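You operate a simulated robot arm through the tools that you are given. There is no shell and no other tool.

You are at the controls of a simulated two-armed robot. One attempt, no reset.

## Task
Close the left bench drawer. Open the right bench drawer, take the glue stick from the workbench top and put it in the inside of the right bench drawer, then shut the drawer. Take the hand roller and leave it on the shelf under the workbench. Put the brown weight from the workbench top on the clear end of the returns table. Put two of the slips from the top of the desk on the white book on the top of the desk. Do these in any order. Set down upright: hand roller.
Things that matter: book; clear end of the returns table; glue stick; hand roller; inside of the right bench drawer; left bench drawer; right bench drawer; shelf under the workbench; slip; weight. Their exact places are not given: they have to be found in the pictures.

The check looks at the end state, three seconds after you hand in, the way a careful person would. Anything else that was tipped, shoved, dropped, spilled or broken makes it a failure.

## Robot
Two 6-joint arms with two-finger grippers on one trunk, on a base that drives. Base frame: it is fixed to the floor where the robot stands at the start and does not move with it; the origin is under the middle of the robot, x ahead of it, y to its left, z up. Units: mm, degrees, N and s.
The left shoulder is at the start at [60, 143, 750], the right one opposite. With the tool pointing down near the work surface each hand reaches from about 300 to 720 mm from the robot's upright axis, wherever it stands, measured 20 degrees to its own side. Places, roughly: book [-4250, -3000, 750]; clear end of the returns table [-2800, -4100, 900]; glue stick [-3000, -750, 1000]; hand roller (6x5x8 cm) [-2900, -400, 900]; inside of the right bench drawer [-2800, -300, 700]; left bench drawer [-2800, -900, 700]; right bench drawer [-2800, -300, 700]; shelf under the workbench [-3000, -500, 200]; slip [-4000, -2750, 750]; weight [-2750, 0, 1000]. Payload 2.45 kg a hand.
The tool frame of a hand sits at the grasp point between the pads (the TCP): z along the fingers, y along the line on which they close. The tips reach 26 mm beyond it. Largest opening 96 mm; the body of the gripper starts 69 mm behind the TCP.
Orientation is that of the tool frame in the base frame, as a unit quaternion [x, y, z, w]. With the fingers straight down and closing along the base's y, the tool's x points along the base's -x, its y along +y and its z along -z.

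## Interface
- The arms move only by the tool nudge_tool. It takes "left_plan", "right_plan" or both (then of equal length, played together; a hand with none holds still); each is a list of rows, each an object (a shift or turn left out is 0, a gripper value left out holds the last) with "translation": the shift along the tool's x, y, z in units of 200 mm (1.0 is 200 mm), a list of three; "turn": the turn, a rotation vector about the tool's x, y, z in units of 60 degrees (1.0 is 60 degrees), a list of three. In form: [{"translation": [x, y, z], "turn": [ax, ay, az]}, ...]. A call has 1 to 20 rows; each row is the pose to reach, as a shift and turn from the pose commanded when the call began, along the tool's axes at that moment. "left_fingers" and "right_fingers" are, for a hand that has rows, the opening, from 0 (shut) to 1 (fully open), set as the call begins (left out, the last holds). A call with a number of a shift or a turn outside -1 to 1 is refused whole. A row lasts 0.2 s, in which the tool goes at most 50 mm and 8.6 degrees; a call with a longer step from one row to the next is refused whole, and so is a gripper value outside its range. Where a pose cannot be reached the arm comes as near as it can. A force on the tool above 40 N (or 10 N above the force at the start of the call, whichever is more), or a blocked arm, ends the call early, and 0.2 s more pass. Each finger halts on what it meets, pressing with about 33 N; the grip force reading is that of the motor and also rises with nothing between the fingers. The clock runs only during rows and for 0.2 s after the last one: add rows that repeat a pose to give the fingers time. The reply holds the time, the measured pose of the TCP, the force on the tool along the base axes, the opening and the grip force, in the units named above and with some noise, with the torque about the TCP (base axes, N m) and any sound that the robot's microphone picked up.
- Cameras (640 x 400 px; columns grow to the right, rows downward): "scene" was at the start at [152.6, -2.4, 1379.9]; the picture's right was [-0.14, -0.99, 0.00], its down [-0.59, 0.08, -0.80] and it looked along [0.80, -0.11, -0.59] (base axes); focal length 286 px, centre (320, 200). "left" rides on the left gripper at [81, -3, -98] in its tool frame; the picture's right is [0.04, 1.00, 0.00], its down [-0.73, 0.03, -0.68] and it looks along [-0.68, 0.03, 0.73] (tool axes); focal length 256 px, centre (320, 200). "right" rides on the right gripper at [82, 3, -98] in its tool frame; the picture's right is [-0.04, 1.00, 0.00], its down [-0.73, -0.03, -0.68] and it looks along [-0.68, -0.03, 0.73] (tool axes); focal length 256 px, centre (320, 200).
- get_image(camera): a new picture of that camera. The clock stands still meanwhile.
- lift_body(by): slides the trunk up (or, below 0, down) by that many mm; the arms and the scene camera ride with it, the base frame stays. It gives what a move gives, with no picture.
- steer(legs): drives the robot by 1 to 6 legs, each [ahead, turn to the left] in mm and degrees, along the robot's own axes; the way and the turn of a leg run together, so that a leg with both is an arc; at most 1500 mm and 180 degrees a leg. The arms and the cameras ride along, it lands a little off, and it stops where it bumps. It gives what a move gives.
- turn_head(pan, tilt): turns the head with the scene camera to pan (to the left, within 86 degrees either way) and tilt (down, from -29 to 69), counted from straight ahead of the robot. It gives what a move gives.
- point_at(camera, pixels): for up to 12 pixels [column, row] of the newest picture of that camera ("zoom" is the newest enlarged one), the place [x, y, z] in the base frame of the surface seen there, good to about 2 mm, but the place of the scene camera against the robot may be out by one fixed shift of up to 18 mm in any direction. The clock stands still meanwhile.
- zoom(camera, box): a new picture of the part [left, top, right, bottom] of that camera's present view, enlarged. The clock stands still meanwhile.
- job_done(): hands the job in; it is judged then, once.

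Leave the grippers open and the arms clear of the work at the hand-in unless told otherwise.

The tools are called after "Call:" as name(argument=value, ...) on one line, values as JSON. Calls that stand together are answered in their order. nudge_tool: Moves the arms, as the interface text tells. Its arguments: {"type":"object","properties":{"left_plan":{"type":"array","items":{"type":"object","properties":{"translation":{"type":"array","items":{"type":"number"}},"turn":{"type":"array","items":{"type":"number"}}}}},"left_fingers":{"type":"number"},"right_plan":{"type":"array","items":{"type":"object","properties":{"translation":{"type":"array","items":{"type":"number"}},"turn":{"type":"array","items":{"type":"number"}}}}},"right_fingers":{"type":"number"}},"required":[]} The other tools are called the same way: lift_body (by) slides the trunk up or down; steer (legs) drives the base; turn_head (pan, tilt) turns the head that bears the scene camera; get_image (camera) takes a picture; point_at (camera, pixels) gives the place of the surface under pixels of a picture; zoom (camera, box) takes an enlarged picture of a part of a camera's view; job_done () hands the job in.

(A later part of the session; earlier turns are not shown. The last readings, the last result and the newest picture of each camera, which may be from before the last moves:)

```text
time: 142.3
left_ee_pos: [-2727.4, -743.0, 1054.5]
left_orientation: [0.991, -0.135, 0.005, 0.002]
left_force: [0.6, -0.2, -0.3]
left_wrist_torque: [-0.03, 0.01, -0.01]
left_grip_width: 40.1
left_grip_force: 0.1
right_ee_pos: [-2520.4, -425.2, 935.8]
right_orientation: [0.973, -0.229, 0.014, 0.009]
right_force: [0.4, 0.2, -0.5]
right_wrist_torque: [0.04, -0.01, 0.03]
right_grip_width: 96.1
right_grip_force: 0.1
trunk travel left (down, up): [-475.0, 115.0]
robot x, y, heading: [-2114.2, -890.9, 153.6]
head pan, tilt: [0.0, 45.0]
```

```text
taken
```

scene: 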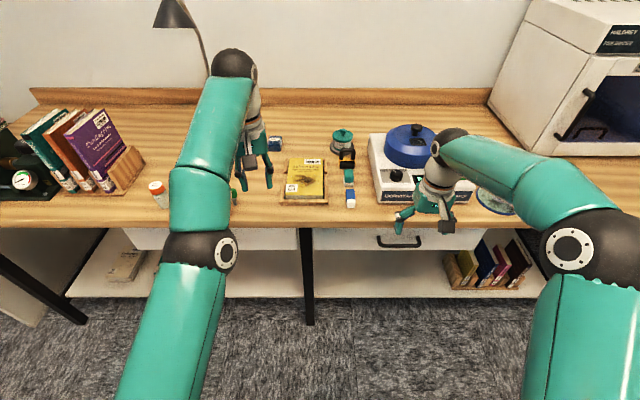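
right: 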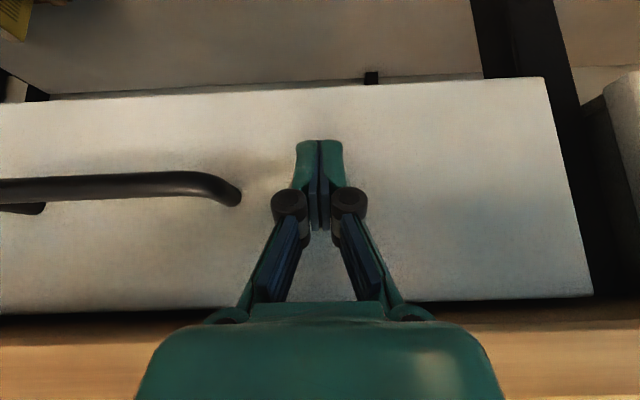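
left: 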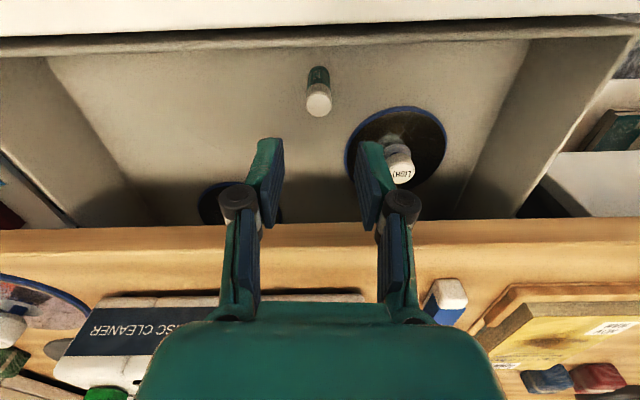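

Both drawers are shut. Next the hand roller. First draw the left hand back and lower, clear of the lamp, before driving nearer.

Call:
nudge_tool(left_plan=[{"translation": [0.2, 0.0, 0]}, {"translation": [0.4, 0.0, 0.05]}, {"translation": [0.6, 0.1, 0.1]}, {"translation": [0.75, 0.2, 0.2]}, {"translation": [0.9, 0.3, 0.3]}], left_fingers=1, right_plan=[{"translation": [0.1, -0.1, -0.1]}, {"translation": [0.2, -0.2, -0.2]}, {"translation": [0.3, -0.2, -0.3]}, {"translation": [0.4, -0.2, -0.4]}, {"translation": [0.4, -0.2, -0.4]}])

Call:
get_image(camera="scene")

```text
time: 143.5
left_ee_pos: [-2570.7, -849.0, 995.8]
left_orientation: [0.991, -0.134, 0.004, 0.003]
left_force: [-0.1, -0.3, 0.2]
left_wrist_torque: [-0.02, 0.0, 0.02]
left_grip_width: 96.1
left_grip_force: 0.1
left hand out of reach, approached as far as the arm can: row 1
right_ee_pos: [-2432.6, -422.7, 1016.9]
right_orientation: [0.973, -0.228, 0.015, 0.01]
right_force: [-0.5, -0.1, -0.4]
right_wrist_torque: [-0.01, -0.01, 0.03]
right_grip_width: 96.1
right_grip_force: 0.0
trunk travel left (down, up): [-475.0, 115.0]
robot x, y, heading: [-2114.5, -895.0, 153.4]
head pan, tilt: [0.0, 45.0]
```

```text
taken
```

scene: 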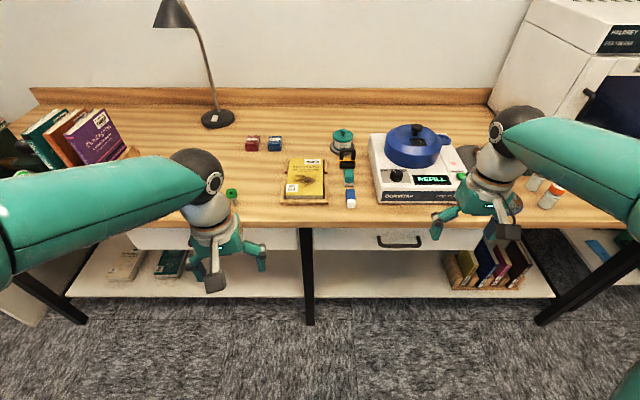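

I shift the robot ~240 mm to the right so that the left hand can take the roller and the right hand the brown weight.

Call:
steer(legs=[[0, -70], [250, 0], [0, 70]])

Call:
get_image(camera="scene")

```text
time: 152.2
left_ee_pos: [-2543.8, -603.0, 995.3]
left_orientation: [0.991, -0.13, 0.003, 0.002]
left_force: [-0.6, -0.8, -0.2]
left_wrist_torque: [0.01, 0.03, 0.01]
left_grip_width: 96.1
left_grip_force: 0.1
right_ee_pos: [-2410.2, -174.8, 1017.9]
right_orientation: [0.974, -0.224, 0.015, 0.009]
right_force: [0.0, -0.9, -0.7]
right_wrist_torque: [0.0, -0.01, -0.02]
right_grip_width: 96.0
right_grip_force: 0.0
trunk travel left (down, up): [-475.0, 115.0]
robot x, y, heading: [-2081.8, -626.7, 153.9]
head pan, tilt: [0.0, 45.0]
```

```text
taken
```

scene: 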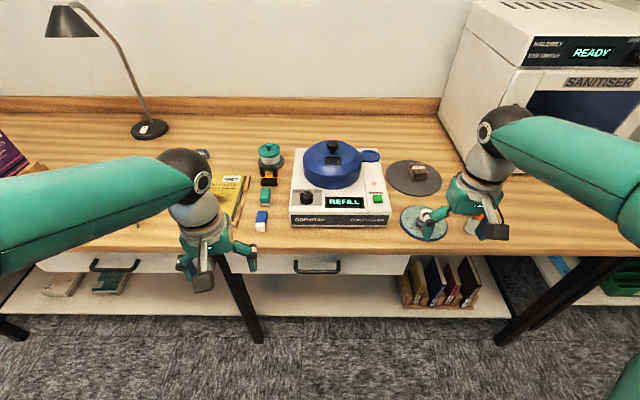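

Drive 185 mm nearer, then look from both wrists.

Call:
steer(legs=[[185, 0]])

Call:
get_image(camera="left")

Call:
get_image(camera="right")

```text
time: 153.7
left_ee_pos: [-2711.4, -520.6, 995.7]
left_orientation: [0.991, -0.131, 0.004, 0.003]
left_force: [-0.7, 0.6, -0.6]
left_wrist_torque: [-0.03, 0.0, 0.0]
left_grip_width: 96.1
left_grip_force: 0.0
right_ee_pos: [-2579.0, -93.3, 1015.9]
right_orientation: [0.974, -0.224, 0.014, 0.009]
right_force: [-0.2, 0.2, -0.3]
right_wrist_torque: [-0.02, -0.04, 0.01]
right_grip_width: 96.0
right_grip_force: 0.1
trunk travel left (down, up): [-475.0, 115.0]
robot x, y, heading: [-2247.7, -549.2, 153.9]
head pan, tilt: [0.0, 45.0]
```

```text
taken
```

left: 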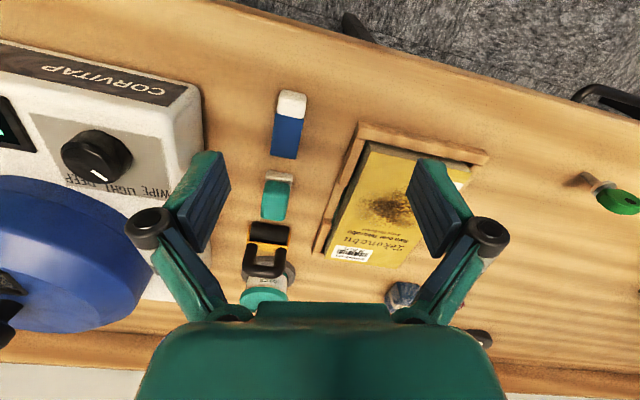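

```text
taken
```

right: 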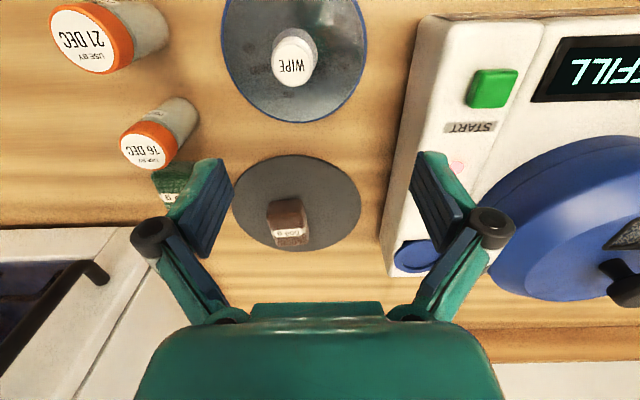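

Both targets are visible: roller at (268,245) in the left view, brown weight at (290,222) in the right view. I measure them.

Call:
point_at(camera="left", pixels=[[268, 272], [252, 255], [284, 262], [270, 233], [252, 228], [290, 237], [278, 182], [278, 210], [268, 296], [225, 200], [325, 240], [262, 275]])

Call:
point_at(camera="right", pixels=[[288, 212], [290, 238], [270, 205], [308, 210], [275, 245], [308, 242], [250, 190], [180, 180], [385, 230], [345, 200], [290, 228], [290, 202]])

Call:
zoom(camera="left", box=[200, 160, 360, 310])

Call:
zoom(camera="right", box=[160, 130, 420, 300])

```text
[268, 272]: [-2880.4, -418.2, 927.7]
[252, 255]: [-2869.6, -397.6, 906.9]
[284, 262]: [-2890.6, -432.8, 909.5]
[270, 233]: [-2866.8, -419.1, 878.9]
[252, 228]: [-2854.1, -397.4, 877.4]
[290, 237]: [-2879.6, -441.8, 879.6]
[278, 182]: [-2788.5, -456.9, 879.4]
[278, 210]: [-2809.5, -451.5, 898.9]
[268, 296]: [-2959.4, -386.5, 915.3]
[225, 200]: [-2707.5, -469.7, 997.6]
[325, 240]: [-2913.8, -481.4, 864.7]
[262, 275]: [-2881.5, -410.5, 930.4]
```

```text
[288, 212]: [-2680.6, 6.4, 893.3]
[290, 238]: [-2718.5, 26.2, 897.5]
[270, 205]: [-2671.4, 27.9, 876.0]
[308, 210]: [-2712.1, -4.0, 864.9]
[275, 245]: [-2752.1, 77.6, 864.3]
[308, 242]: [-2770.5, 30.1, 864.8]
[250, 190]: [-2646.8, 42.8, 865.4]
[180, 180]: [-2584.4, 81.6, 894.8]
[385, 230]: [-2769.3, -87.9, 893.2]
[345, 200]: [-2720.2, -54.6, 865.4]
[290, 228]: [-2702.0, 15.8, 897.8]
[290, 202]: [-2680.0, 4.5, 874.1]
```

```text
2.67 times, centred on (280, 235) of left
```

zoom: 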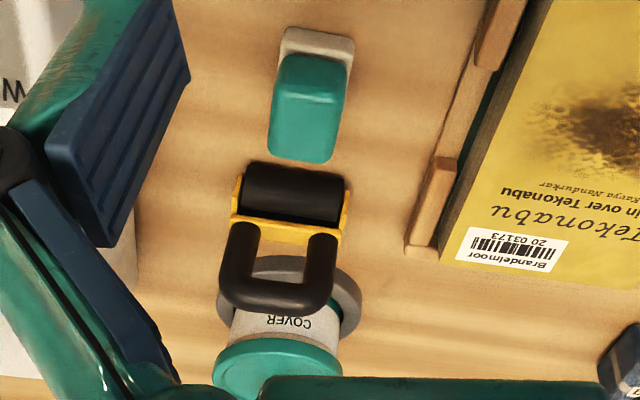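

```text
2.35 times, centred on (290, 215) of right
```

zoom: 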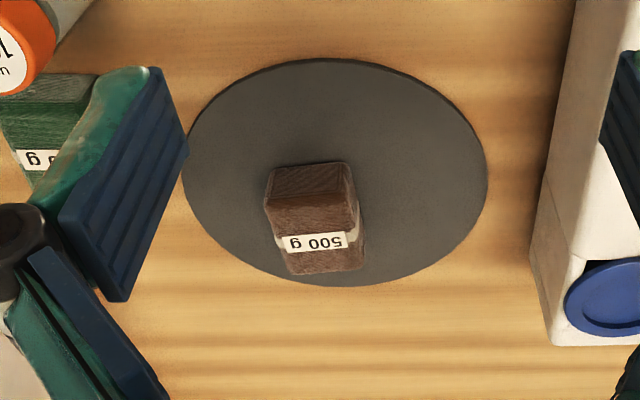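

The roller's handle arch runs along the bench direction, top at z≈930. For the weight I want its extents; zoom closer in the right view and measure edges.

Call:
zoom(camera="right", box=[258, 190, 322, 256])

Call:
point_at(camera="zoom", pixels=[[230, 160], [400, 160], [235, 230], [420, 230], [250, 300], [420, 290], [300, 330], [330, 200], [330, 250], [330, 300], [330, 130], [330, 340]])

```text
6.06 times, centred on (290, 223) of right
```

zoom: 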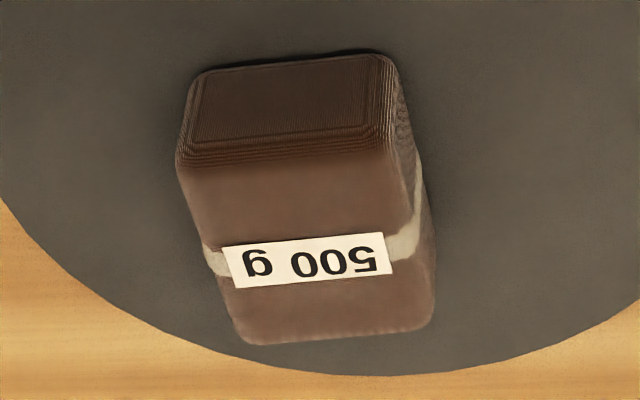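

```text
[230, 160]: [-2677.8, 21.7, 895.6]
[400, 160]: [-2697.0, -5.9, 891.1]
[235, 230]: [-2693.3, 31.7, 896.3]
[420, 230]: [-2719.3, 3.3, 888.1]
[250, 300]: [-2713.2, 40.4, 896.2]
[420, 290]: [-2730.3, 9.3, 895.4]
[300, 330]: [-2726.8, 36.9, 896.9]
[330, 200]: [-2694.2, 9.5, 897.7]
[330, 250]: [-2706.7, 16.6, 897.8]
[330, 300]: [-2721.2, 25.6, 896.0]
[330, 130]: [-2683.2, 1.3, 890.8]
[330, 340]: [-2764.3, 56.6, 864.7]
```

Weight: ~42×53×32 mm, top centre ≈ (-2703,19), turned ~9° from the hand. It's slightly beyond reach, so I drive 35 mm nearer, then align both hands above their objects.

Call:
steer(legs=[[35, 0]])

```text
time: 154.6
left_ee_pos: [-2744.9, -503.5, 995.1]
left_orientation: [0.991, -0.131, 0.005, 0.003]
left_force: [-0.1, 0.3, -1.2]
left_wrist_torque: [-0.02, -0.08, -0.04]
left_grip_width: 95.9
left_grip_force: 0.1
right_ee_pos: [-2611.4, -76.8, 1015.6]
right_orientation: [0.974, -0.224, 0.016, 0.01]
right_force: [-0.9, 0.3, -0.9]
right_wrist_torque: [-0.05, -0.03, 0.03]
right_grip_width: 95.8
right_grip_force: 0.0
trunk travel left (down, up): [-475.0, 115.0]
robot x, y, heading: [-2278.8, -529.4, 154.0]
head pan, tilt: [0.0, 45.0]
```

Move both hands above their targets together, with yaw corrections and partly closed openings (left 0.75, right 0.8).

Call:
nudge_tool(left_plan=[{"translation": [-0.157, -0.051, 0], "turn": [0, 0, 0.04]}, {"translation": [-0.314, -0.102, 0], "turn": [0, 0, 0.08]}, {"translation": [-0.47, -0.153, 0], "turn": [0, 0, 0.12]}, {"translation": [-0.627, -0.204, 0], "turn": [0, 0, 0.16]}, {"translation": [-0.784, -0.255, 0], "turn": [0, 0, 0.188]}, {"translation": [-0.784, -0.255, 0], "turn": [0, 0, 0.188]}], left_fingers=0.75, right_plan=[{"translation": [-0.125, -0.046, 0], "turn": [0, -0.006, 0.03]}, {"translation": [-0.25, -0.092, 0], "turn": [0, -0.012, 0.06]}, {"translation": [-0.375, -0.138, 0], "turn": [0, -0.018, 0.09]}, {"translation": [-0.5, -0.184, 0], "turn": [0, -0.024, 0.12]}, {"translation": [-0.6235, -0.23, 0], "turn": [0, -0.03, 0.148]}, {"translation": [-0.6235, -0.23, 0], "turn": [0, -0.03, 0.148]}], right_fingers=0.8)

Call:
get_image(camera="left")

Call:
get_image(camera="right")

```text
time: 156.0
left_ee_pos: [-2880.8, -415.6, 997.8]
left_orientation: [0.974, -0.228, 0.004, 0.002]
left_force: [0.2, 0.0, -0.7]
left_wrist_torque: [0.01, 0.05, -0.02]
left_grip_width: 71.7
left_grip_force: 0.1
right_ee_pos: [-2699.8, 17.3, 1014.8]
right_orientation: [0.954, -0.299, 0.0, 0.004]
right_force: [0.4, -0.4, 0.9]
right_wrist_torque: [0.01, 0.03, -0.01]
right_grip_width: 76.4
right_grip_force: 0.1
trunk travel left (down, up): [-475.0, 115.0]
robot x, y, heading: [-2280.9, -528.8, 153.8]
head pan, tilt: [0.0, 45.0]
```

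```text
taken
```

left: 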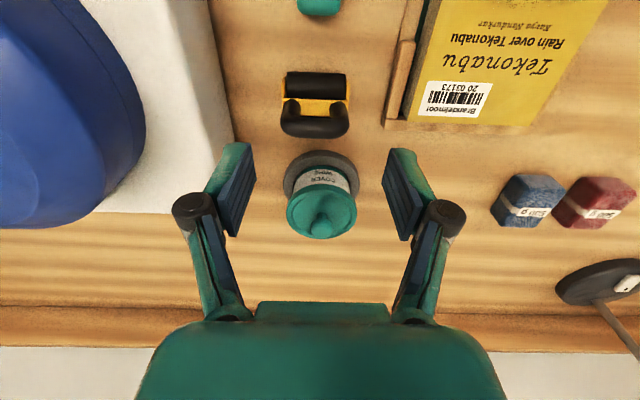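

```text
taken
```

right: 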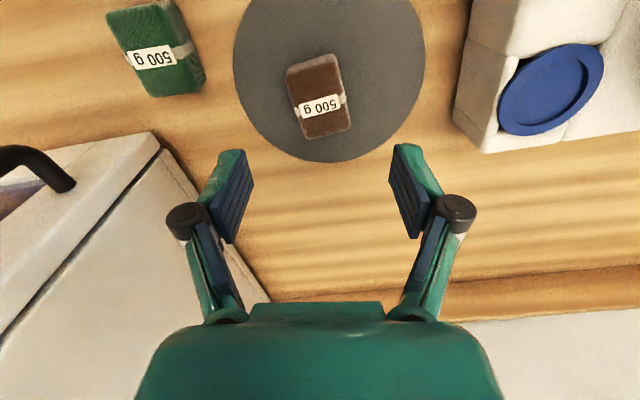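

The left hand is centred over the handle arch. The weight however looks rotated more in the right view (I turned the wrong way). Zoom to get its edge angle.

Call:
zoom(camera="right", box=[270, 45, 370, 145])

Call:
point_at(camera="left", pixels=[[315, 128], [290, 120], [340, 122], [315, 133], [315, 105], [295, 105], [335, 105]])

```text
4.00 times, centred on (320, 95) of right
```

zoom: 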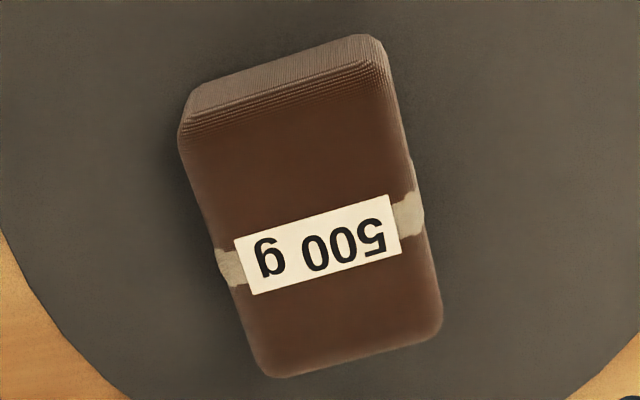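

```text
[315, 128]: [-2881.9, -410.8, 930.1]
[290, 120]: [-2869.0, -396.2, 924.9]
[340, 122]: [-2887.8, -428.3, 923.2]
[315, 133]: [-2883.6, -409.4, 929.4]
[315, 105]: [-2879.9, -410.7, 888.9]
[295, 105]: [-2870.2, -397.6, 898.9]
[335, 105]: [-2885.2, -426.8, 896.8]
```

The weight's edges are tilted 17.5° in the view, so I need a -17.5° turn. Measure its top centre and corners.

Call:
point_at(camera="zoom", pixels=[[310, 215], [200, 150], [380, 90], [265, 360], [430, 315], [290, 140], [340, 330], [210, 190], [400, 180]])

```text
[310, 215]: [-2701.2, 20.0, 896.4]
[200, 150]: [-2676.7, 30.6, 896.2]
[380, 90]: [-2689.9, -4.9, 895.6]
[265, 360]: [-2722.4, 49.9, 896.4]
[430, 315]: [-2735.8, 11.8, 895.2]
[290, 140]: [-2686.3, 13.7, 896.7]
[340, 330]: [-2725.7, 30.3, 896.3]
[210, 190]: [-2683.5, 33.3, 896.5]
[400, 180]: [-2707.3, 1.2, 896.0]
```

Weight centre is (-2706,22). Turn the right hand -15.5°, centre it, and descend to z≈896.

Call:
nudge_tool(right_plan=[{"translation": [-0.02, 0, 0], "turn": [0, 0, -0.13]}, {"translation": [-0.0375, 0, 0], "turn": [0, 0, -0.258]}, {"translation": [-0.0375, 0, 0.15], "turn": [0, 0, -0.258]}, {"translation": [-0.0375, 0, 0.3], "turn": [0, 0, -0.258]}, {"translation": [-0.0375, 0, 0.4], "turn": [0, 0, -0.258]}, {"translation": [-0.0375, 0, 0.4], "turn": [0, 0, -0.258]}])

Call:
get_image(camera="right")

```text
time: 157.4
left_ee_pos: [-2881.0, -414.1, 998.0]
left_orientation: [0.973, -0.229, 0.004, 0.002]
left_force: [-0.7, -0.9, -0.3]
left_wrist_torque: [0.03, -0.01, -0.01]
left_grip_width: 72.0
left_grip_force: 0.1
right_ee_pos: [-2706.9, 20.8, 933.2]
right_orientation: [0.986, -0.169, -0.001, 0.005]
right_force: [0.5, -0.1, -0.9]
right_wrist_torque: [-0.01, 0.0, -0.01]
right_grip_width: 76.8
right_grip_force: 0.0
trunk travel left (down, up): [-475.0, 115.0]
robot x, y, heading: [-2278.7, -532.6, 153.8]
head pan, tilt: [0.0, 45.0]
```

```text
taken
```

right: 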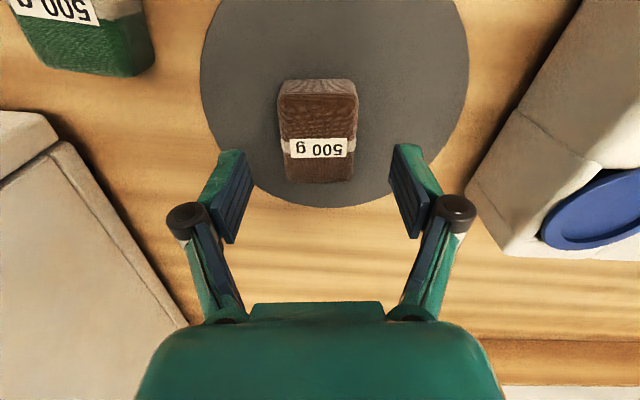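

The weight is aligned and centred. Lower the right hand 37 mm, and the left hand 80 mm around the handle arch.

Call:
nudge_tool(right_plan=[{"translation": [0, 0, 0.06]}, {"translation": [0, 0, 0.12]}, {"translation": [0, 0, 0.16]}, {"translation": [0, 0, 0.185]}, {"translation": [0, 0, 0.185]}])

Call:
nudge_tool(left_plan=[{"translation": [0, -0.01, 0.12]}, {"translation": [0, -0.015, 0.24]}, {"translation": [0, -0.015, 0.34]}, {"translation": [0, -0.015, 0.4]}, {"translation": [0, -0.015, 0.4]}])

Call:
get_image(camera="left")

Call:
get_image(camera="right")

```text
time: 158.6
left_ee_pos: [-2881.9, -414.4, 996.3]
left_orientation: [0.974, -0.228, 0.005, 0.002]
left_force: [0.4, 0.5, 0.6]
left_wrist_torque: [-0.05, -0.01, -0.01]
left_grip_width: 72.0
left_grip_force: 0.0
right_ee_pos: [-2707.5, 21.9, 896.7]
right_orientation: [0.986, -0.168, -0.001, 0.004]
right_force: [0.6, -0.3, 0.6]
right_wrist_torque: [0.01, 0.02, 0.01]
right_grip_width: 76.9
right_grip_force: 0.1
trunk travel left (down, up): [-475.0, 115.0]
robot x, y, heading: [-2280.9, -531.3, 153.7]
head pan, tilt: [0.0, 45.0]
```

```text
time: 159.8
left_ee_pos: [-2878.2, -412.6, 915.4]
left_orientation: [0.974, -0.227, 0.004, 0.002]
left_force: [-0.4, -0.7, -0.3]
left_wrist_torque: [-0.02, 0.01, -0.01]
left_grip_width: 72.0
left_grip_force: 0.2
right_ee_pos: [-2707.5, 21.5, 896.4]
right_orientation: [0.986, -0.169, -0.001, 0.003]
right_force: [-0.8, 0.1, -0.4]
right_wrist_torque: [0.01, 0.0, 0.0]
right_grip_width: 76.8
right_grip_force: 0.0
trunk travel left (down, up): [-475.0, 115.0]
robot x, y, heading: [-2283.1, -534.3, 153.8]
head pan, tilt: [0.0, 45.0]
```

```text
taken
```

left: 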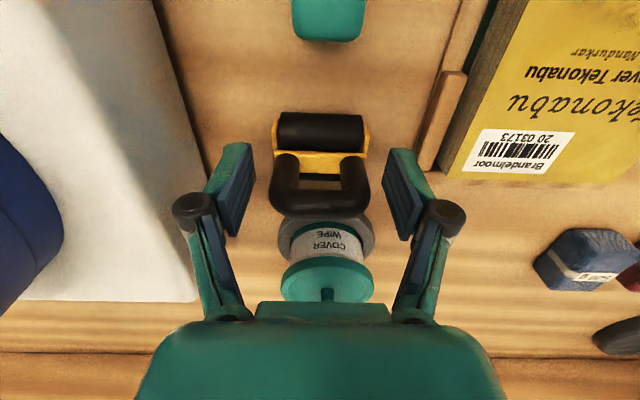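

```text
taken
```

right: 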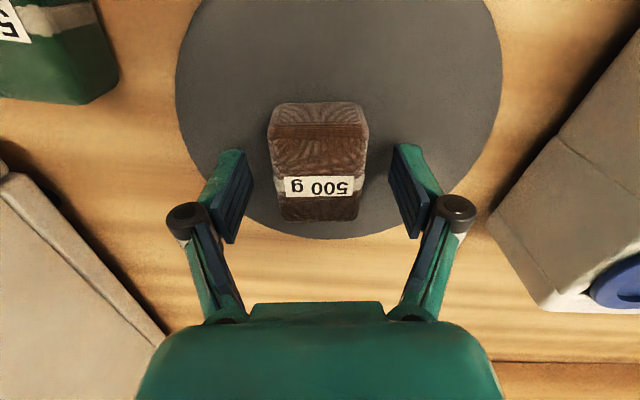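

Both objects are between the pads. Close both hands.

Call:
nudge_tool(left_plan=[{"translation": [0, 0, 0]}, {"translation": [0, 0, 0]}, {"translation": [0, 0, 0]}, {"translation": [0, 0, 0]}], left_fingers=0, right_plan=[{"translation": [0, 0, 0]}, {"translation": [0, 0, 0]}, {"translation": [0, 0, 0]}, {"translation": [0, 0, 0]}], right_fingers=0)

Call:
get_image(camera="left")

Call:
get_image(camera="right")

```text
time: 160.8
left_ee_pos: [-2878.2, -411.9, 915.2]
left_orientation: [0.973, -0.229, 0.004, 0.002]
left_force: [-0.4, 0.5, -0.6]
left_wrist_torque: [0.01, -0.06, 0.01]
left_grip_width: 51.9
left_grip_force: 33.8
right_ee_pos: [-2708.1, 21.8, 896.5]
right_orientation: [0.986, -0.169, -0.001, 0.005]
right_force: [1.6, 3.0, 1.5]
right_wrist_torque: [0.29, -0.01, -0.17]
right_grip_width: 46.0
right_grip_force: 32.2
trunk travel left (down, up): [-475.0, 115.0]
robot x, y, heading: [-2281.9, -533.2, 153.7]
head pan, tilt: [0.0, 45.0]
```

```text
taken
```

left: 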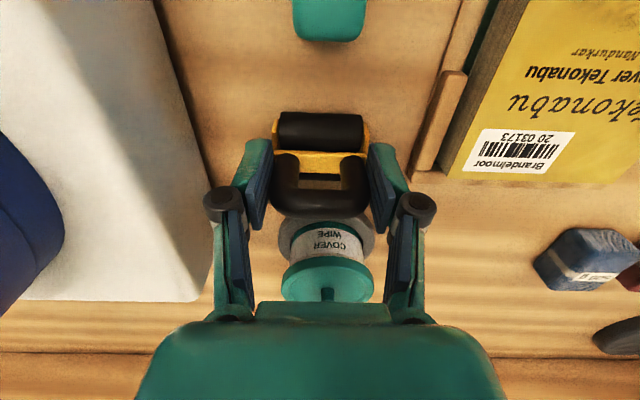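

```text
taken
```

right: 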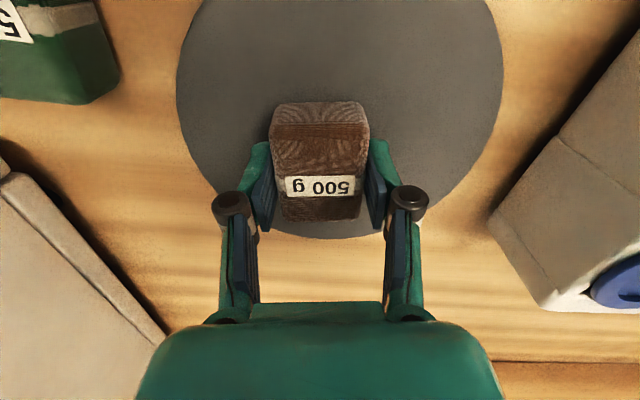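

Both are held (51.9 and 46.0 mm). Lift by raising the trunk 100 mm.

Call:
lift_body(by=100)

Call:
get_image(camera="left")

Call:
get_image(camera="scene")

```text
time: 162.1
left_ee_pos: [-2879.4, -411.5, 1015.3]
left_orientation: [0.974, -0.228, 0.004, 0.002]
left_force: [-0.6, 0.9, 0.0]
left_wrist_torque: [-0.02, 0.03, 0.02]
left_grip_width: 51.7
left_grip_force: 33.1
right_ee_pos: [-2707.3, 21.6, 996.0]
right_orientation: [0.986, -0.168, 0.001, 0.005]
right_force: [0.0, 0.4, -4.4]
right_wrist_torque: [0.02, 0.0, 0.02]
right_grip_width: 45.8
right_grip_force: 32.9
trunk travel left (down, up): [-575.0, 15.0]
robot x, y, heading: [-2280.4, -528.6, 153.7]
head pan, tilt: [0.0, 45.0]
```

```text
taken
```

left: 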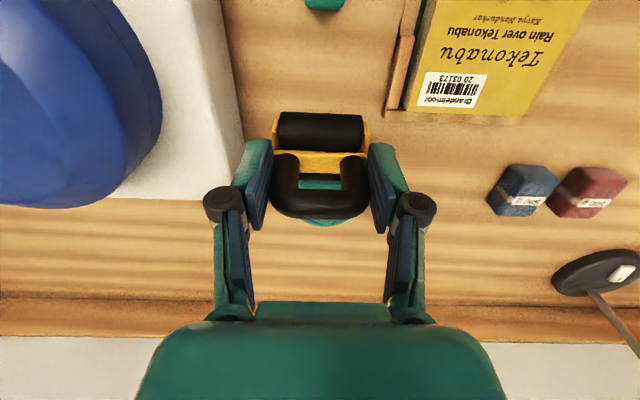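

```text
taken
```

scene: 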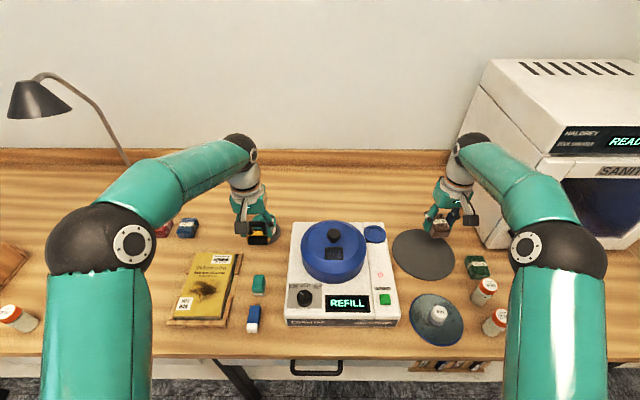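

Both are up. Now back the robot 350 mm away from the bench.

Call:
steer(legs=[[-350, 0]])

Call:
turn_head(pan=0, tilt=50)

Call:
get_image(camera="scene")

```text
time: 164.4
left_ee_pos: [-2563.7, -569.4, 1015.8]
left_orientation: [0.974, -0.226, 0.005, 0.002]
left_force: [-0.1, 0.6, -0.3]
left_wrist_torque: [0.02, 0.06, -0.01]
left_grip_width: 52.0
left_grip_force: 33.1
right_ee_pos: [-2396.2, -134.8, 997.6]
right_orientation: [0.986, -0.166, -0.001, 0.005]
right_force: [0.4, -0.5, -5.0]
right_wrist_torque: [-0.01, 0.01, -0.04]
right_grip_width: 45.5
right_grip_force: 33.1
trunk travel left (down, up): [-575.0, 15.0]
robot x, y, heading: [-1967.6, -680.2, 154.5]
head pan, tilt: [0.0, 45.0]
```

```text
time: 165.1
left_ee_pos: [-2563.8, -569.0, 1015.4]
left_orientation: [0.974, -0.225, 0.004, 0.002]
left_force: [-0.6, -0.3, -1.2]
left_wrist_torque: [0.01, -0.03, 0.0]
left_grip_width: 51.9
left_grip_force: 33.5
right_ee_pos: [-2396.5, -134.7, 995.9]
right_orientation: [0.986, -0.166, 0.001, 0.006]
right_force: [-0.9, -1.2, -3.9]
right_wrist_torque: [0.02, -0.01, -0.02]
right_grip_width: 45.8
right_grip_force: 32.5
trunk travel left (down, up): [-575.0, 15.0]
robot x, y, heading: [-1966.3, -682.5, 154.2]
head pan, tilt: [0.0, 50.0]
```

```text
taken
```

scene: 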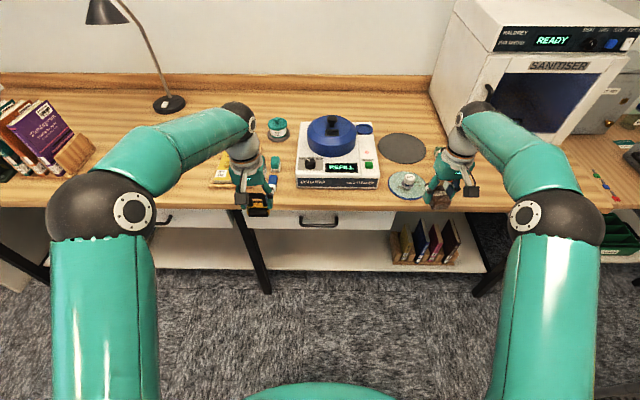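

Measure the shelf: front edge, surface, middle leg, and book rack.

Call:
point_at(camera="scene", pixels=[[330, 255], [330, 268], [330, 240], [265, 285], [265, 262], [400, 255], [395, 235], [300, 262], [440, 255], [360, 250], [350, 262]])

Call:
zoom(camera="scene", box=[220, 200, 500, 300])

```text
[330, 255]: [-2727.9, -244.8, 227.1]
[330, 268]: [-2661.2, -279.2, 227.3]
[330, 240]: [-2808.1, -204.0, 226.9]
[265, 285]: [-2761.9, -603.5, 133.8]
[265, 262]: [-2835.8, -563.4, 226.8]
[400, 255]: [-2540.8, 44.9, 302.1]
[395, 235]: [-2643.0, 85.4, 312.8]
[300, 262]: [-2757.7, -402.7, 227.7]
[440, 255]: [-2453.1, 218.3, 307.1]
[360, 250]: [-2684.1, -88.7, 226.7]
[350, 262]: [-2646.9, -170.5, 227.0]
```

```text
2.29 times, centred on (360, 250) of scene
```

zoom: 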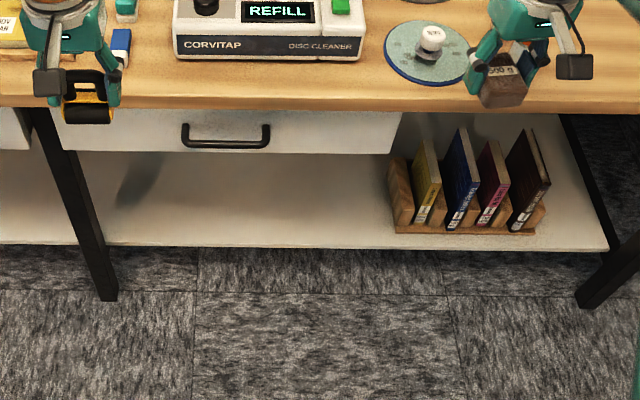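

Shelf surface ≈ z 219 (corrected), its front edge at depth ≈2250. I check how tall my wrist is above the TCP by measuring the wrist ball.

Call:
point_at(camera="scene", pixels=[[238, 106], [250, 125], [225, 115], [200, 125], [245, 150], [100, 210], [240, 170], [257, 205], [330, 270], [330, 272], [300, 274], [370, 270]])

```text
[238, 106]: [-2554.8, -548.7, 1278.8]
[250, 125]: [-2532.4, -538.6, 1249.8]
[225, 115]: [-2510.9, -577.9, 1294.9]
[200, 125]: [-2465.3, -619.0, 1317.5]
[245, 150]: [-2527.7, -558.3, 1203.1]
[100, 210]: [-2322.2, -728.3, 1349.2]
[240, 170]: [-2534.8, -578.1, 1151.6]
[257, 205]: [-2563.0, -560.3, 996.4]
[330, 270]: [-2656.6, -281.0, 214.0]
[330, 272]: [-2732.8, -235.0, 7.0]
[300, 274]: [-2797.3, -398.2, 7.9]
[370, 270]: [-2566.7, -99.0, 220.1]
```

The wrist reaches 275 mm above the TCP, so the hand must be low before going under the drawer. First retract both hands (right 200 mm, left 80 mm).

Call:
nudge_tool(left_plan=[{"translation": [0.08, 0, 0]}, {"translation": [0.16, 0, 0]}, {"translation": [0.24, 0, 0]}, {"translation": [0.32, 0, 0]}, {"translation": [0.4, 0, 0]}, {"translation": [0.4, 0, 0]}], right_plan=[{"translation": [0.18, 0, 0]}, {"translation": [0.36, 0, 0]}, {"translation": [0.54, 0, 0]}, {"translation": [0.72, 0, 0]}, {"translation": [0.9, 0, 0]}, {"translation": [1.0, 0, 0]}])

Call:
lift_body(by=-565)

Call:
turn_head(pan=0, tilt=35)

Call:
get_image(camera="scene")

```text
time: 166.5
left_ee_pos: [-2491.7, -605.7, 1017.2]
left_orientation: [0.975, -0.224, 0.005, 0.002]
left_force: [-1.0, 0.3, -1.0]
left_wrist_torque: [0.0, -0.02, 0.0]
left_grip_width: 51.7
left_grip_force: 32.8
right_ee_pos: [-2206.9, -200.7, 997.5]
right_orientation: [0.986, -0.164, -0.001, 0.005]
right_force: [0.3, 0.2, -5.2]
right_wrist_torque: [0.02, 0.01, 0.02]
right_grip_width: 45.6
right_grip_force: 33.1
trunk travel left (down, up): [-575.0, 15.0]
robot x, y, heading: [-1965.5, -684.6, 154.3]
head pan, tilt: [0.0, 50.0]
```

```text
refused: -565 is not a number from -400 to 400
```

```text
time: 167.2
left_ee_pos: [-2492.2, -606.0, 1018.2]
left_orientation: [0.974, -0.225, 0.005, 0.002]
left_force: [0.3, -0.4, -1.0]
left_wrist_torque: [0.01, 0.02, 0.01]
left_grip_width: 51.8
left_grip_force: 33.5
right_ee_pos: [-2206.5, -200.9, 997.1]
right_orientation: [0.986, -0.165, -0.001, 0.005]
right_force: [0.2, 0.3, -4.7]
right_wrist_torque: [0.03, -0.03, -0.02]
right_grip_width: 45.6
right_grip_force: 32.9
trunk travel left (down, up): [-575.0, 15.0]
robot x, y, heading: [-1965.8, -686.8, 154.3]
head pan, tilt: [0.0, 35.0]
```

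```text
taken
```

scene: 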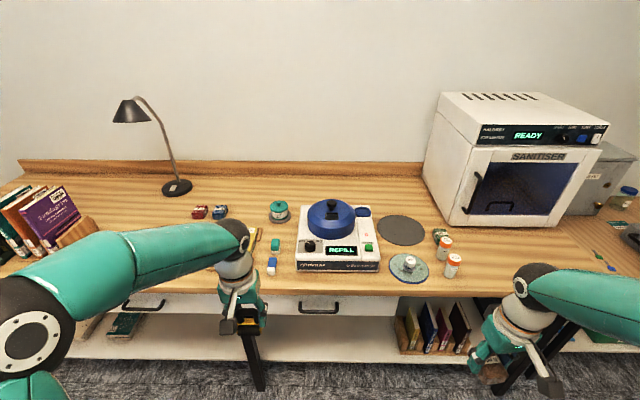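

Hands are clear of the bench. Lower the trunk in two moves, 400 and 165 mm.

Call:
lift_body(by=-400)

Call:
lift_body(by=-165)

Call:
get_image(camera="scene")

Call:
get_image(camera="left")

```text
time: 171.1
left_ee_pos: [-2491.8, -605.2, 617.0]
left_orientation: [0.974, -0.224, 0.005, 0.002]
left_force: [-0.6, 0.4, -0.8]
left_wrist_torque: [0.03, 0.01, 0.0]
left_grip_width: 51.6
left_grip_force: 32.9
right_ee_pos: [-2206.4, -201.6, 596.9]
right_orientation: [0.986, -0.165, 0.0, 0.006]
right_force: [0.1, -0.4, -4.9]
right_wrist_torque: [0.02, -0.01, 0.0]
right_grip_width: 45.5
right_grip_force: 33.8
trunk travel left (down, up): [-175.0, 415.0]
robot x, y, heading: [-1966.5, -684.0, 154.1]
head pan, tilt: [0.0, 35.0]
```

```text
time: 173.0
left_ee_pos: [-2492.0, -604.4, 452.5]
left_orientation: [0.974, -0.225, 0.004, 0.001]
left_force: [0.7, -0.2, -1.8]
left_wrist_torque: [0.0, -0.01, -0.04]
left_grip_width: 51.7
left_grip_force: 32.8
right_ee_pos: [-2205.4, -201.2, 431.9]
right_orientation: [0.986, -0.165, -0.001, 0.005]
right_force: [-0.7, 0.1, -5.4]
right_wrist_torque: [0.02, 0.01, 0.0]
right_grip_width: 45.6
right_grip_force: 32.8
trunk travel left (down, up): [-10.0, 580.0]
robot x, y, heading: [-1962.7, -682.9, 154.4]
head pan, tilt: [0.0, 35.0]
```

```text
taken
```

scene: 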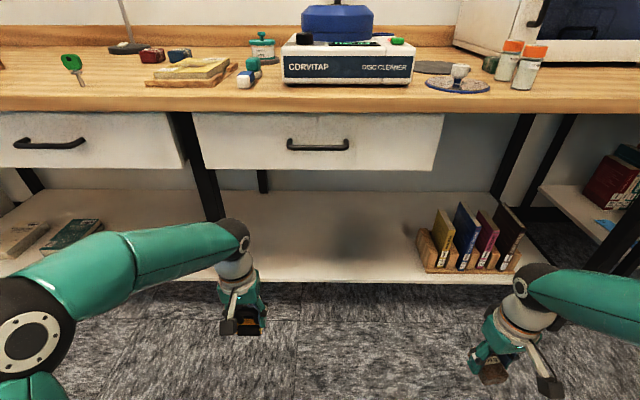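

```text
taken
```

left: 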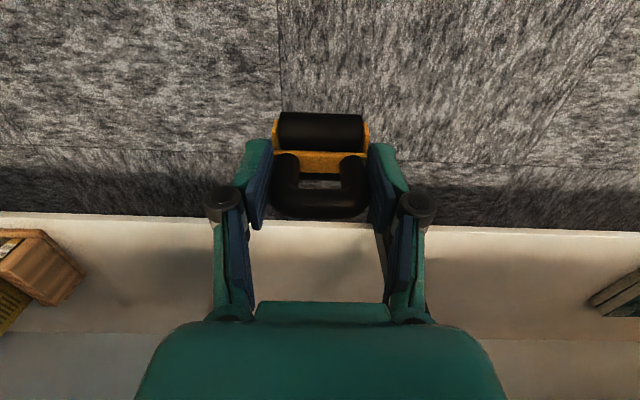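

The left camera sees the shelf's front edge at row ≈220. I measure it with this camera.

Call:
point_at(camera="left", pixels=[[150, 216], [150, 230], [150, 260], [300, 223], [310, 240], [310, 270], [500, 230], [520, 260], [450, 250], [380, 250], [60, 260], [600, 300]])

```text
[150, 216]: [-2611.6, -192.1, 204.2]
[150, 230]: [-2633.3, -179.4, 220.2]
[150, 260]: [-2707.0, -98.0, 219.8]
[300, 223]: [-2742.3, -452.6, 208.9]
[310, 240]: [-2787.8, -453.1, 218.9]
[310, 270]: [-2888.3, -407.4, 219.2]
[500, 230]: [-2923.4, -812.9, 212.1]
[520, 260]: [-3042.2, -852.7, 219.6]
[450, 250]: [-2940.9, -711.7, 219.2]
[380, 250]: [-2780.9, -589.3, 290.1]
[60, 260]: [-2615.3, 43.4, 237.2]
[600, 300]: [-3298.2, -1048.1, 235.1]
```

Shelf z = 219.3, front edge at depth 2254, leg at L≈1765. Lower the left hand to z 325 before going under.

Call:
nudge_tool(left_plan=[{"translation": [0, 0, 0.15]}, {"translation": [0, 0, 0.3]}, {"translation": [0, 0, 0.45]}, {"translation": [0, 0, 0.6]}, {"translation": [0, 0, 0.635]}, {"translation": [0, 0, 0.635]}])

Call:
get_image(camera="scene")

```text
time: 174.4
left_ee_pos: [-2491.4, -605.9, 324.3]
left_orientation: [0.974, -0.225, 0.004, 0.002]
left_force: [-0.8, 0.3, -0.6]
left_wrist_torque: [-0.04, 0.02, 0.02]
left_grip_width: 51.8
left_grip_force: 33.2
right_ee_pos: [-2205.9, -201.8, 431.6]
right_orientation: [0.986, -0.165, -0.001, 0.005]
right_force: [0.2, -0.7, -5.2]
right_wrist_torque: [0.0, 0.01, -0.01]
right_grip_width: 45.8
right_grip_force: 33.1
trunk travel left (down, up): [-10.0, 580.0]
robot x, y, heading: [-1967.7, -686.8, 154.5]
head pan, tilt: [0.0, 35.0]
```

```text
taken
```

scene: 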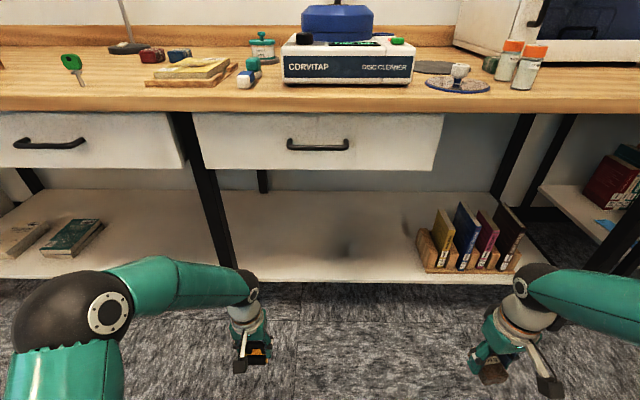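

Check heights of my elbow and forearm relative to the bench underside before driving in.

Call:
point_at(camera="scene", pixels=[[75, 275], [110, 270], [150, 260], [200, 268], [245, 275], [100, 200], [320, 168], [160, 165], [500, 285], [570, 270]])

```text
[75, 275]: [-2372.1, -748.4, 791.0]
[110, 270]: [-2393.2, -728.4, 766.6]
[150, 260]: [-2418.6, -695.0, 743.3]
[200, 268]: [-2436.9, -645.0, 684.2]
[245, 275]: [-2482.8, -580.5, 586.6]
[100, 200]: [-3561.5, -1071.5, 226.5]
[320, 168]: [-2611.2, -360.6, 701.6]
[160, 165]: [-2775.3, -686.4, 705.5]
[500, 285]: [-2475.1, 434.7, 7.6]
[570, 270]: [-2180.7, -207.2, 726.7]
```

Forearm is high near the elbow, so I keep the robot further out and reach with a flatter arm: lower the hand to z≈300, drive ahead 180 mm.

Call:
nudge_tool(left_plan=[{"translation": [0, 0, 0.06]}, {"translation": [0, 0, 0.12]}, {"translation": [0, 0, 0.12]}])

Call:
steer(legs=[[180, 0]])

Call:
get_image(camera="scene")

Call:
get_image(camera="left")

```text
time: 175.2
left_ee_pos: [-2490.7, -606.3, 301.0]
left_orientation: [0.974, -0.225, 0.004, 0.003]
left_force: [-1.0, -1.1, -0.2]
left_wrist_torque: [-0.01, 0.01, -0.02]
left_grip_width: 51.6
left_grip_force: 33.1
right_ee_pos: [-2204.6, -201.0, 431.5]
right_orientation: [0.986, -0.165, 0.0, 0.006]
right_force: [0.0, -0.2, -4.6]
right_wrist_torque: [-0.02, 0.0, 0.01]
right_grip_width: 45.7
right_grip_force: 33.3
trunk travel left (down, up): [-10.0, 580.0]
robot x, y, heading: [-1965.9, -687.0, 154.6]
head pan, tilt: [0.0, 35.0]
```

```text
time: 176.7
left_ee_pos: [-2655.6, -527.5, 301.6]
left_orientation: [0.974, -0.225, 0.004, 0.002]
left_force: [0.1, -0.5, -1.4]
left_wrist_torque: [0.0, -0.02, 0.02]
left_grip_width: 51.9
left_grip_force: 33.3
right_ee_pos: [-2370.2, -121.7, 432.2]
right_orientation: [0.986, -0.164, -0.001, 0.006]
right_force: [0.2, -0.2, -5.2]
right_wrist_torque: [0.0, 0.01, 0.0]
right_grip_width: 45.7
right_grip_force: 33.0
trunk travel left (down, up): [-10.0, 580.0]
robot x, y, heading: [-2129.0, -604.9, 154.2]
head pan, tilt: [0.0, 35.0]
```

```text
taken
```

scene: 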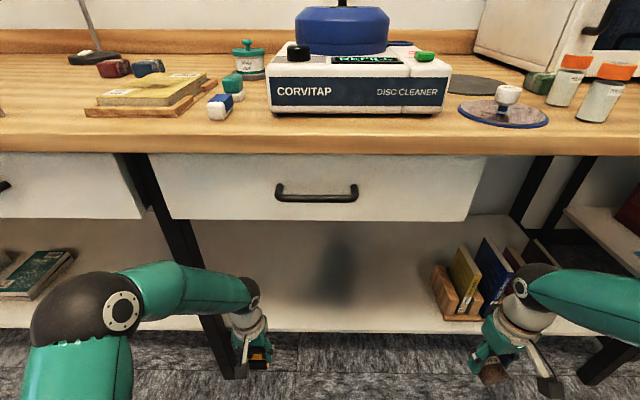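

```text
taken
```

left: 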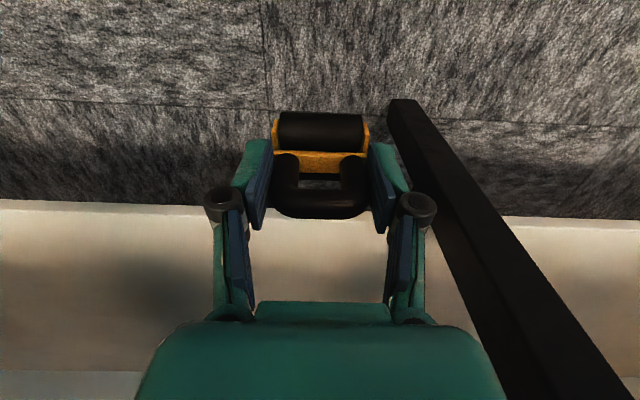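

The leg is on the left of the hand, with room. Reach forward 166 mm and 44 mm right, over the shelf.

Call:
nudge_tool(left_plan=[{"translation": [-0.05, -0.15, 0]}, {"translation": [-0.2, -0.22, 0]}, {"translation": [-0.35, -0.22, 0]}, {"translation": [-0.5, -0.22, 0]}, {"translation": [-0.65, -0.22, 0]}, {"translation": [-0.83, -0.22, 0]}, {"translation": [-0.83, -0.22, 0]}])

Call:
get_image(camera="scene")

Call:
get_image(camera="left")

```text
time: 178.3
left_ee_pos: [-2784.5, -413.9, 298.2]
left_orientation: [0.974, -0.225, 0.006, 0.002]
left_force: [-0.3, 0.4, -1.0]
left_wrist_torque: [0.0, -0.02, -0.02]
left_grip_width: 51.6
left_grip_force: 32.2
right_ee_pos: [-2370.0, -121.1, 432.4]
right_orientation: [0.986, -0.165, 0.0, 0.005]
right_force: [-0.1, -0.2, -5.6]
right_wrist_torque: [-0.01, 0.0, 0.0]
right_grip_width: 45.6
right_grip_force: 33.0
trunk travel left (down, up): [-10.0, 580.0]
robot x, y, heading: [-2130.0, -606.6, 154.1]
head pan, tilt: [0.0, 35.0]
```

```text
taken
```

scene: 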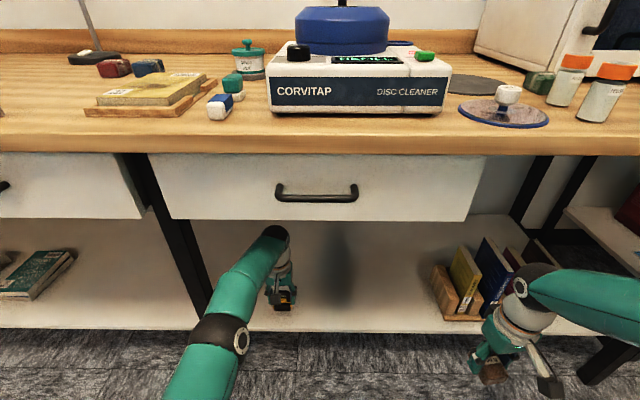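

```text
taken
```

left: 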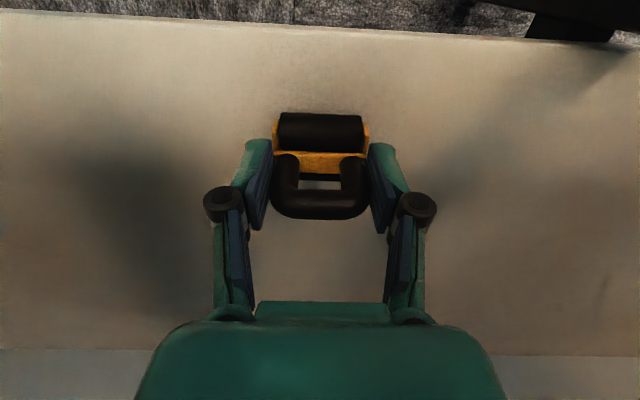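

The roller is over the shelf, ~24 mm above it. Lower 22 mm, then check for contact.

Call:
nudge_tool(left_plan=[{"translation": [0, 0, 0.05]}, {"translation": [0, 0, 0.09]}, {"translation": [0, 0, 0.11]}, {"translation": [0, 0, 0.11]}])

Call:
get_image(camera="left")

```text
time: 179.3
left_ee_pos: [-2784.1, -413.6, 277.5]
left_orientation: [0.974, -0.226, 0.005, 0.002]
left_force: [0.2, 0.2, -0.7]
left_wrist_torque: [0.03, 0.01, 0.0]
left_grip_width: 51.4
left_grip_force: 32.6
right_ee_pos: [-2369.3, -121.4, 432.8]
right_orientation: [0.986, -0.165, -0.001, 0.005]
right_force: [-0.7, 0.5, -4.7]
right_wrist_torque: [0.04, 0.0, 0.04]
right_grip_width: 45.7
right_grip_force: 33.5
trunk travel left (down, up): [-10.0, 580.0]
robot x, y, heading: [-2128.0, -603.9, 154.5]
head pan, tilt: [0.0, 35.0]
```

```text
taken
```

left: 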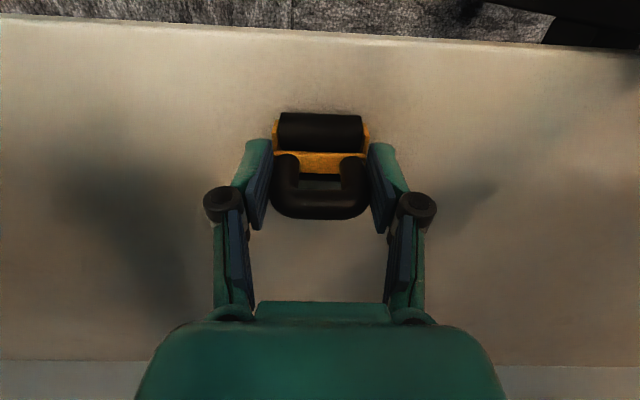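

Not yet touching. Lower 2, 3, then 4 mm.

Call:
nudge_tool(left_plan=[{"translation": [0, 0, 0.01]}, {"translation": [0, 0, 0.015]}, {"translation": [0, 0, 0.015]}])

Call:
nudge_tool(left_plan=[{"translation": [0, 0, 0.004]}, {"translation": [0, 0, 0.006]}, {"translation": [0, 0, 0.006]}])

```text
time: 180.1
left_ee_pos: [-2784.2, -414.1, 275.8]
left_orientation: [0.974, -0.225, 0.004, 0.002]
left_force: [0.9, -0.1, 0.7]
left_wrist_torque: [-0.09, 0.01, 0.01]
left_grip_width: 51.7
left_grip_force: 32.7
right_ee_pos: [-2368.3, -121.4, 433.5]
right_orientation: [0.986, -0.166, 0.0, 0.006]
right_force: [0.5, -0.4, -4.8]
right_wrist_torque: [-0.04, 0.0, -0.02]
right_grip_width: 45.6
right_grip_force: 32.6
trunk travel left (down, up): [-10.0, 580.0]
robot x, y, heading: [-2130.4, -604.0, 154.4]
head pan, tilt: [0.0, 35.0]
```

```text
time: 180.9
left_ee_pos: [-2785.0, -415.0, 275.7]
left_orientation: [0.974, -0.226, 0.003, 0.002]
left_force: [2.6, -1.7, 8.4]
left_wrist_torque: [-0.37, 0.01, 0.1]
left_grip_width: 51.8
left_grip_force: 33.6
right_ee_pos: [-2369.7, -121.1, 434.0]
right_orientation: [0.986, -0.165, 0.0, 0.005]
right_force: [0.6, -0.6, -4.5]
right_wrist_torque: [-0.01, 0.02, -0.01]
right_grip_width: 45.6
right_grip_force: 32.9
trunk travel left (down, up): [-10.0, 580.0]
robot x, y, heading: [-2124.5, -606.8, 154.2]
head pan, tilt: [0.0, 35.0]
```

The roller rests on the shelf (8 N). Open the left hand.

Call:
nudge_tool(left_plan=[{"translation": [0, 0, -0.004]}, {"translation": [0, 0, -0.004]}, {"translation": [0, 0, -0.004]}, {"translation": [0, 0, -0.004]}], left_fingers=0.8)

Call:
get_image(camera="left")

```text
time: 181.9
left_ee_pos: [-2784.1, -414.1, 274.4]
left_orientation: [0.974, -0.226, 0.005, 0.002]
left_force: [0.1, 0.1, -1.0]
left_wrist_torque: [0.01, 0.0, 0.01]
left_grip_width: 76.6
left_grip_force: 0.1
right_ee_pos: [-2368.4, -121.8, 432.2]
right_orientation: [0.986, -0.165, -0.001, 0.005]
right_force: [-0.4, 0.4, -4.8]
right_wrist_torque: [0.0, 0.0, 0.0]
right_grip_width: 45.7
right_grip_force: 33.1
trunk travel left (down, up): [-10.0, 580.0]
robot x, y, heading: [-2130.2, -607.6, 154.2]
head pan, tilt: [0.0, 35.0]
```

```text
taken
```

left: 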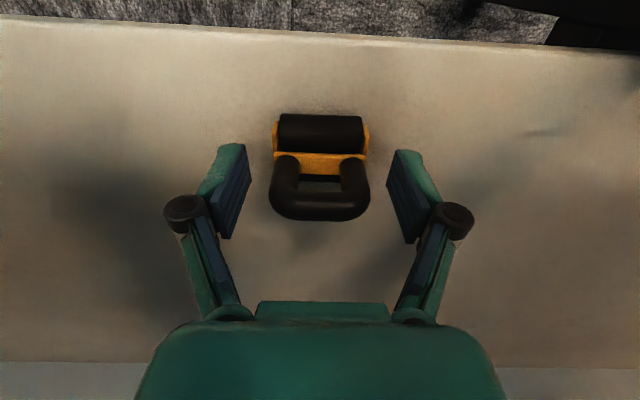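

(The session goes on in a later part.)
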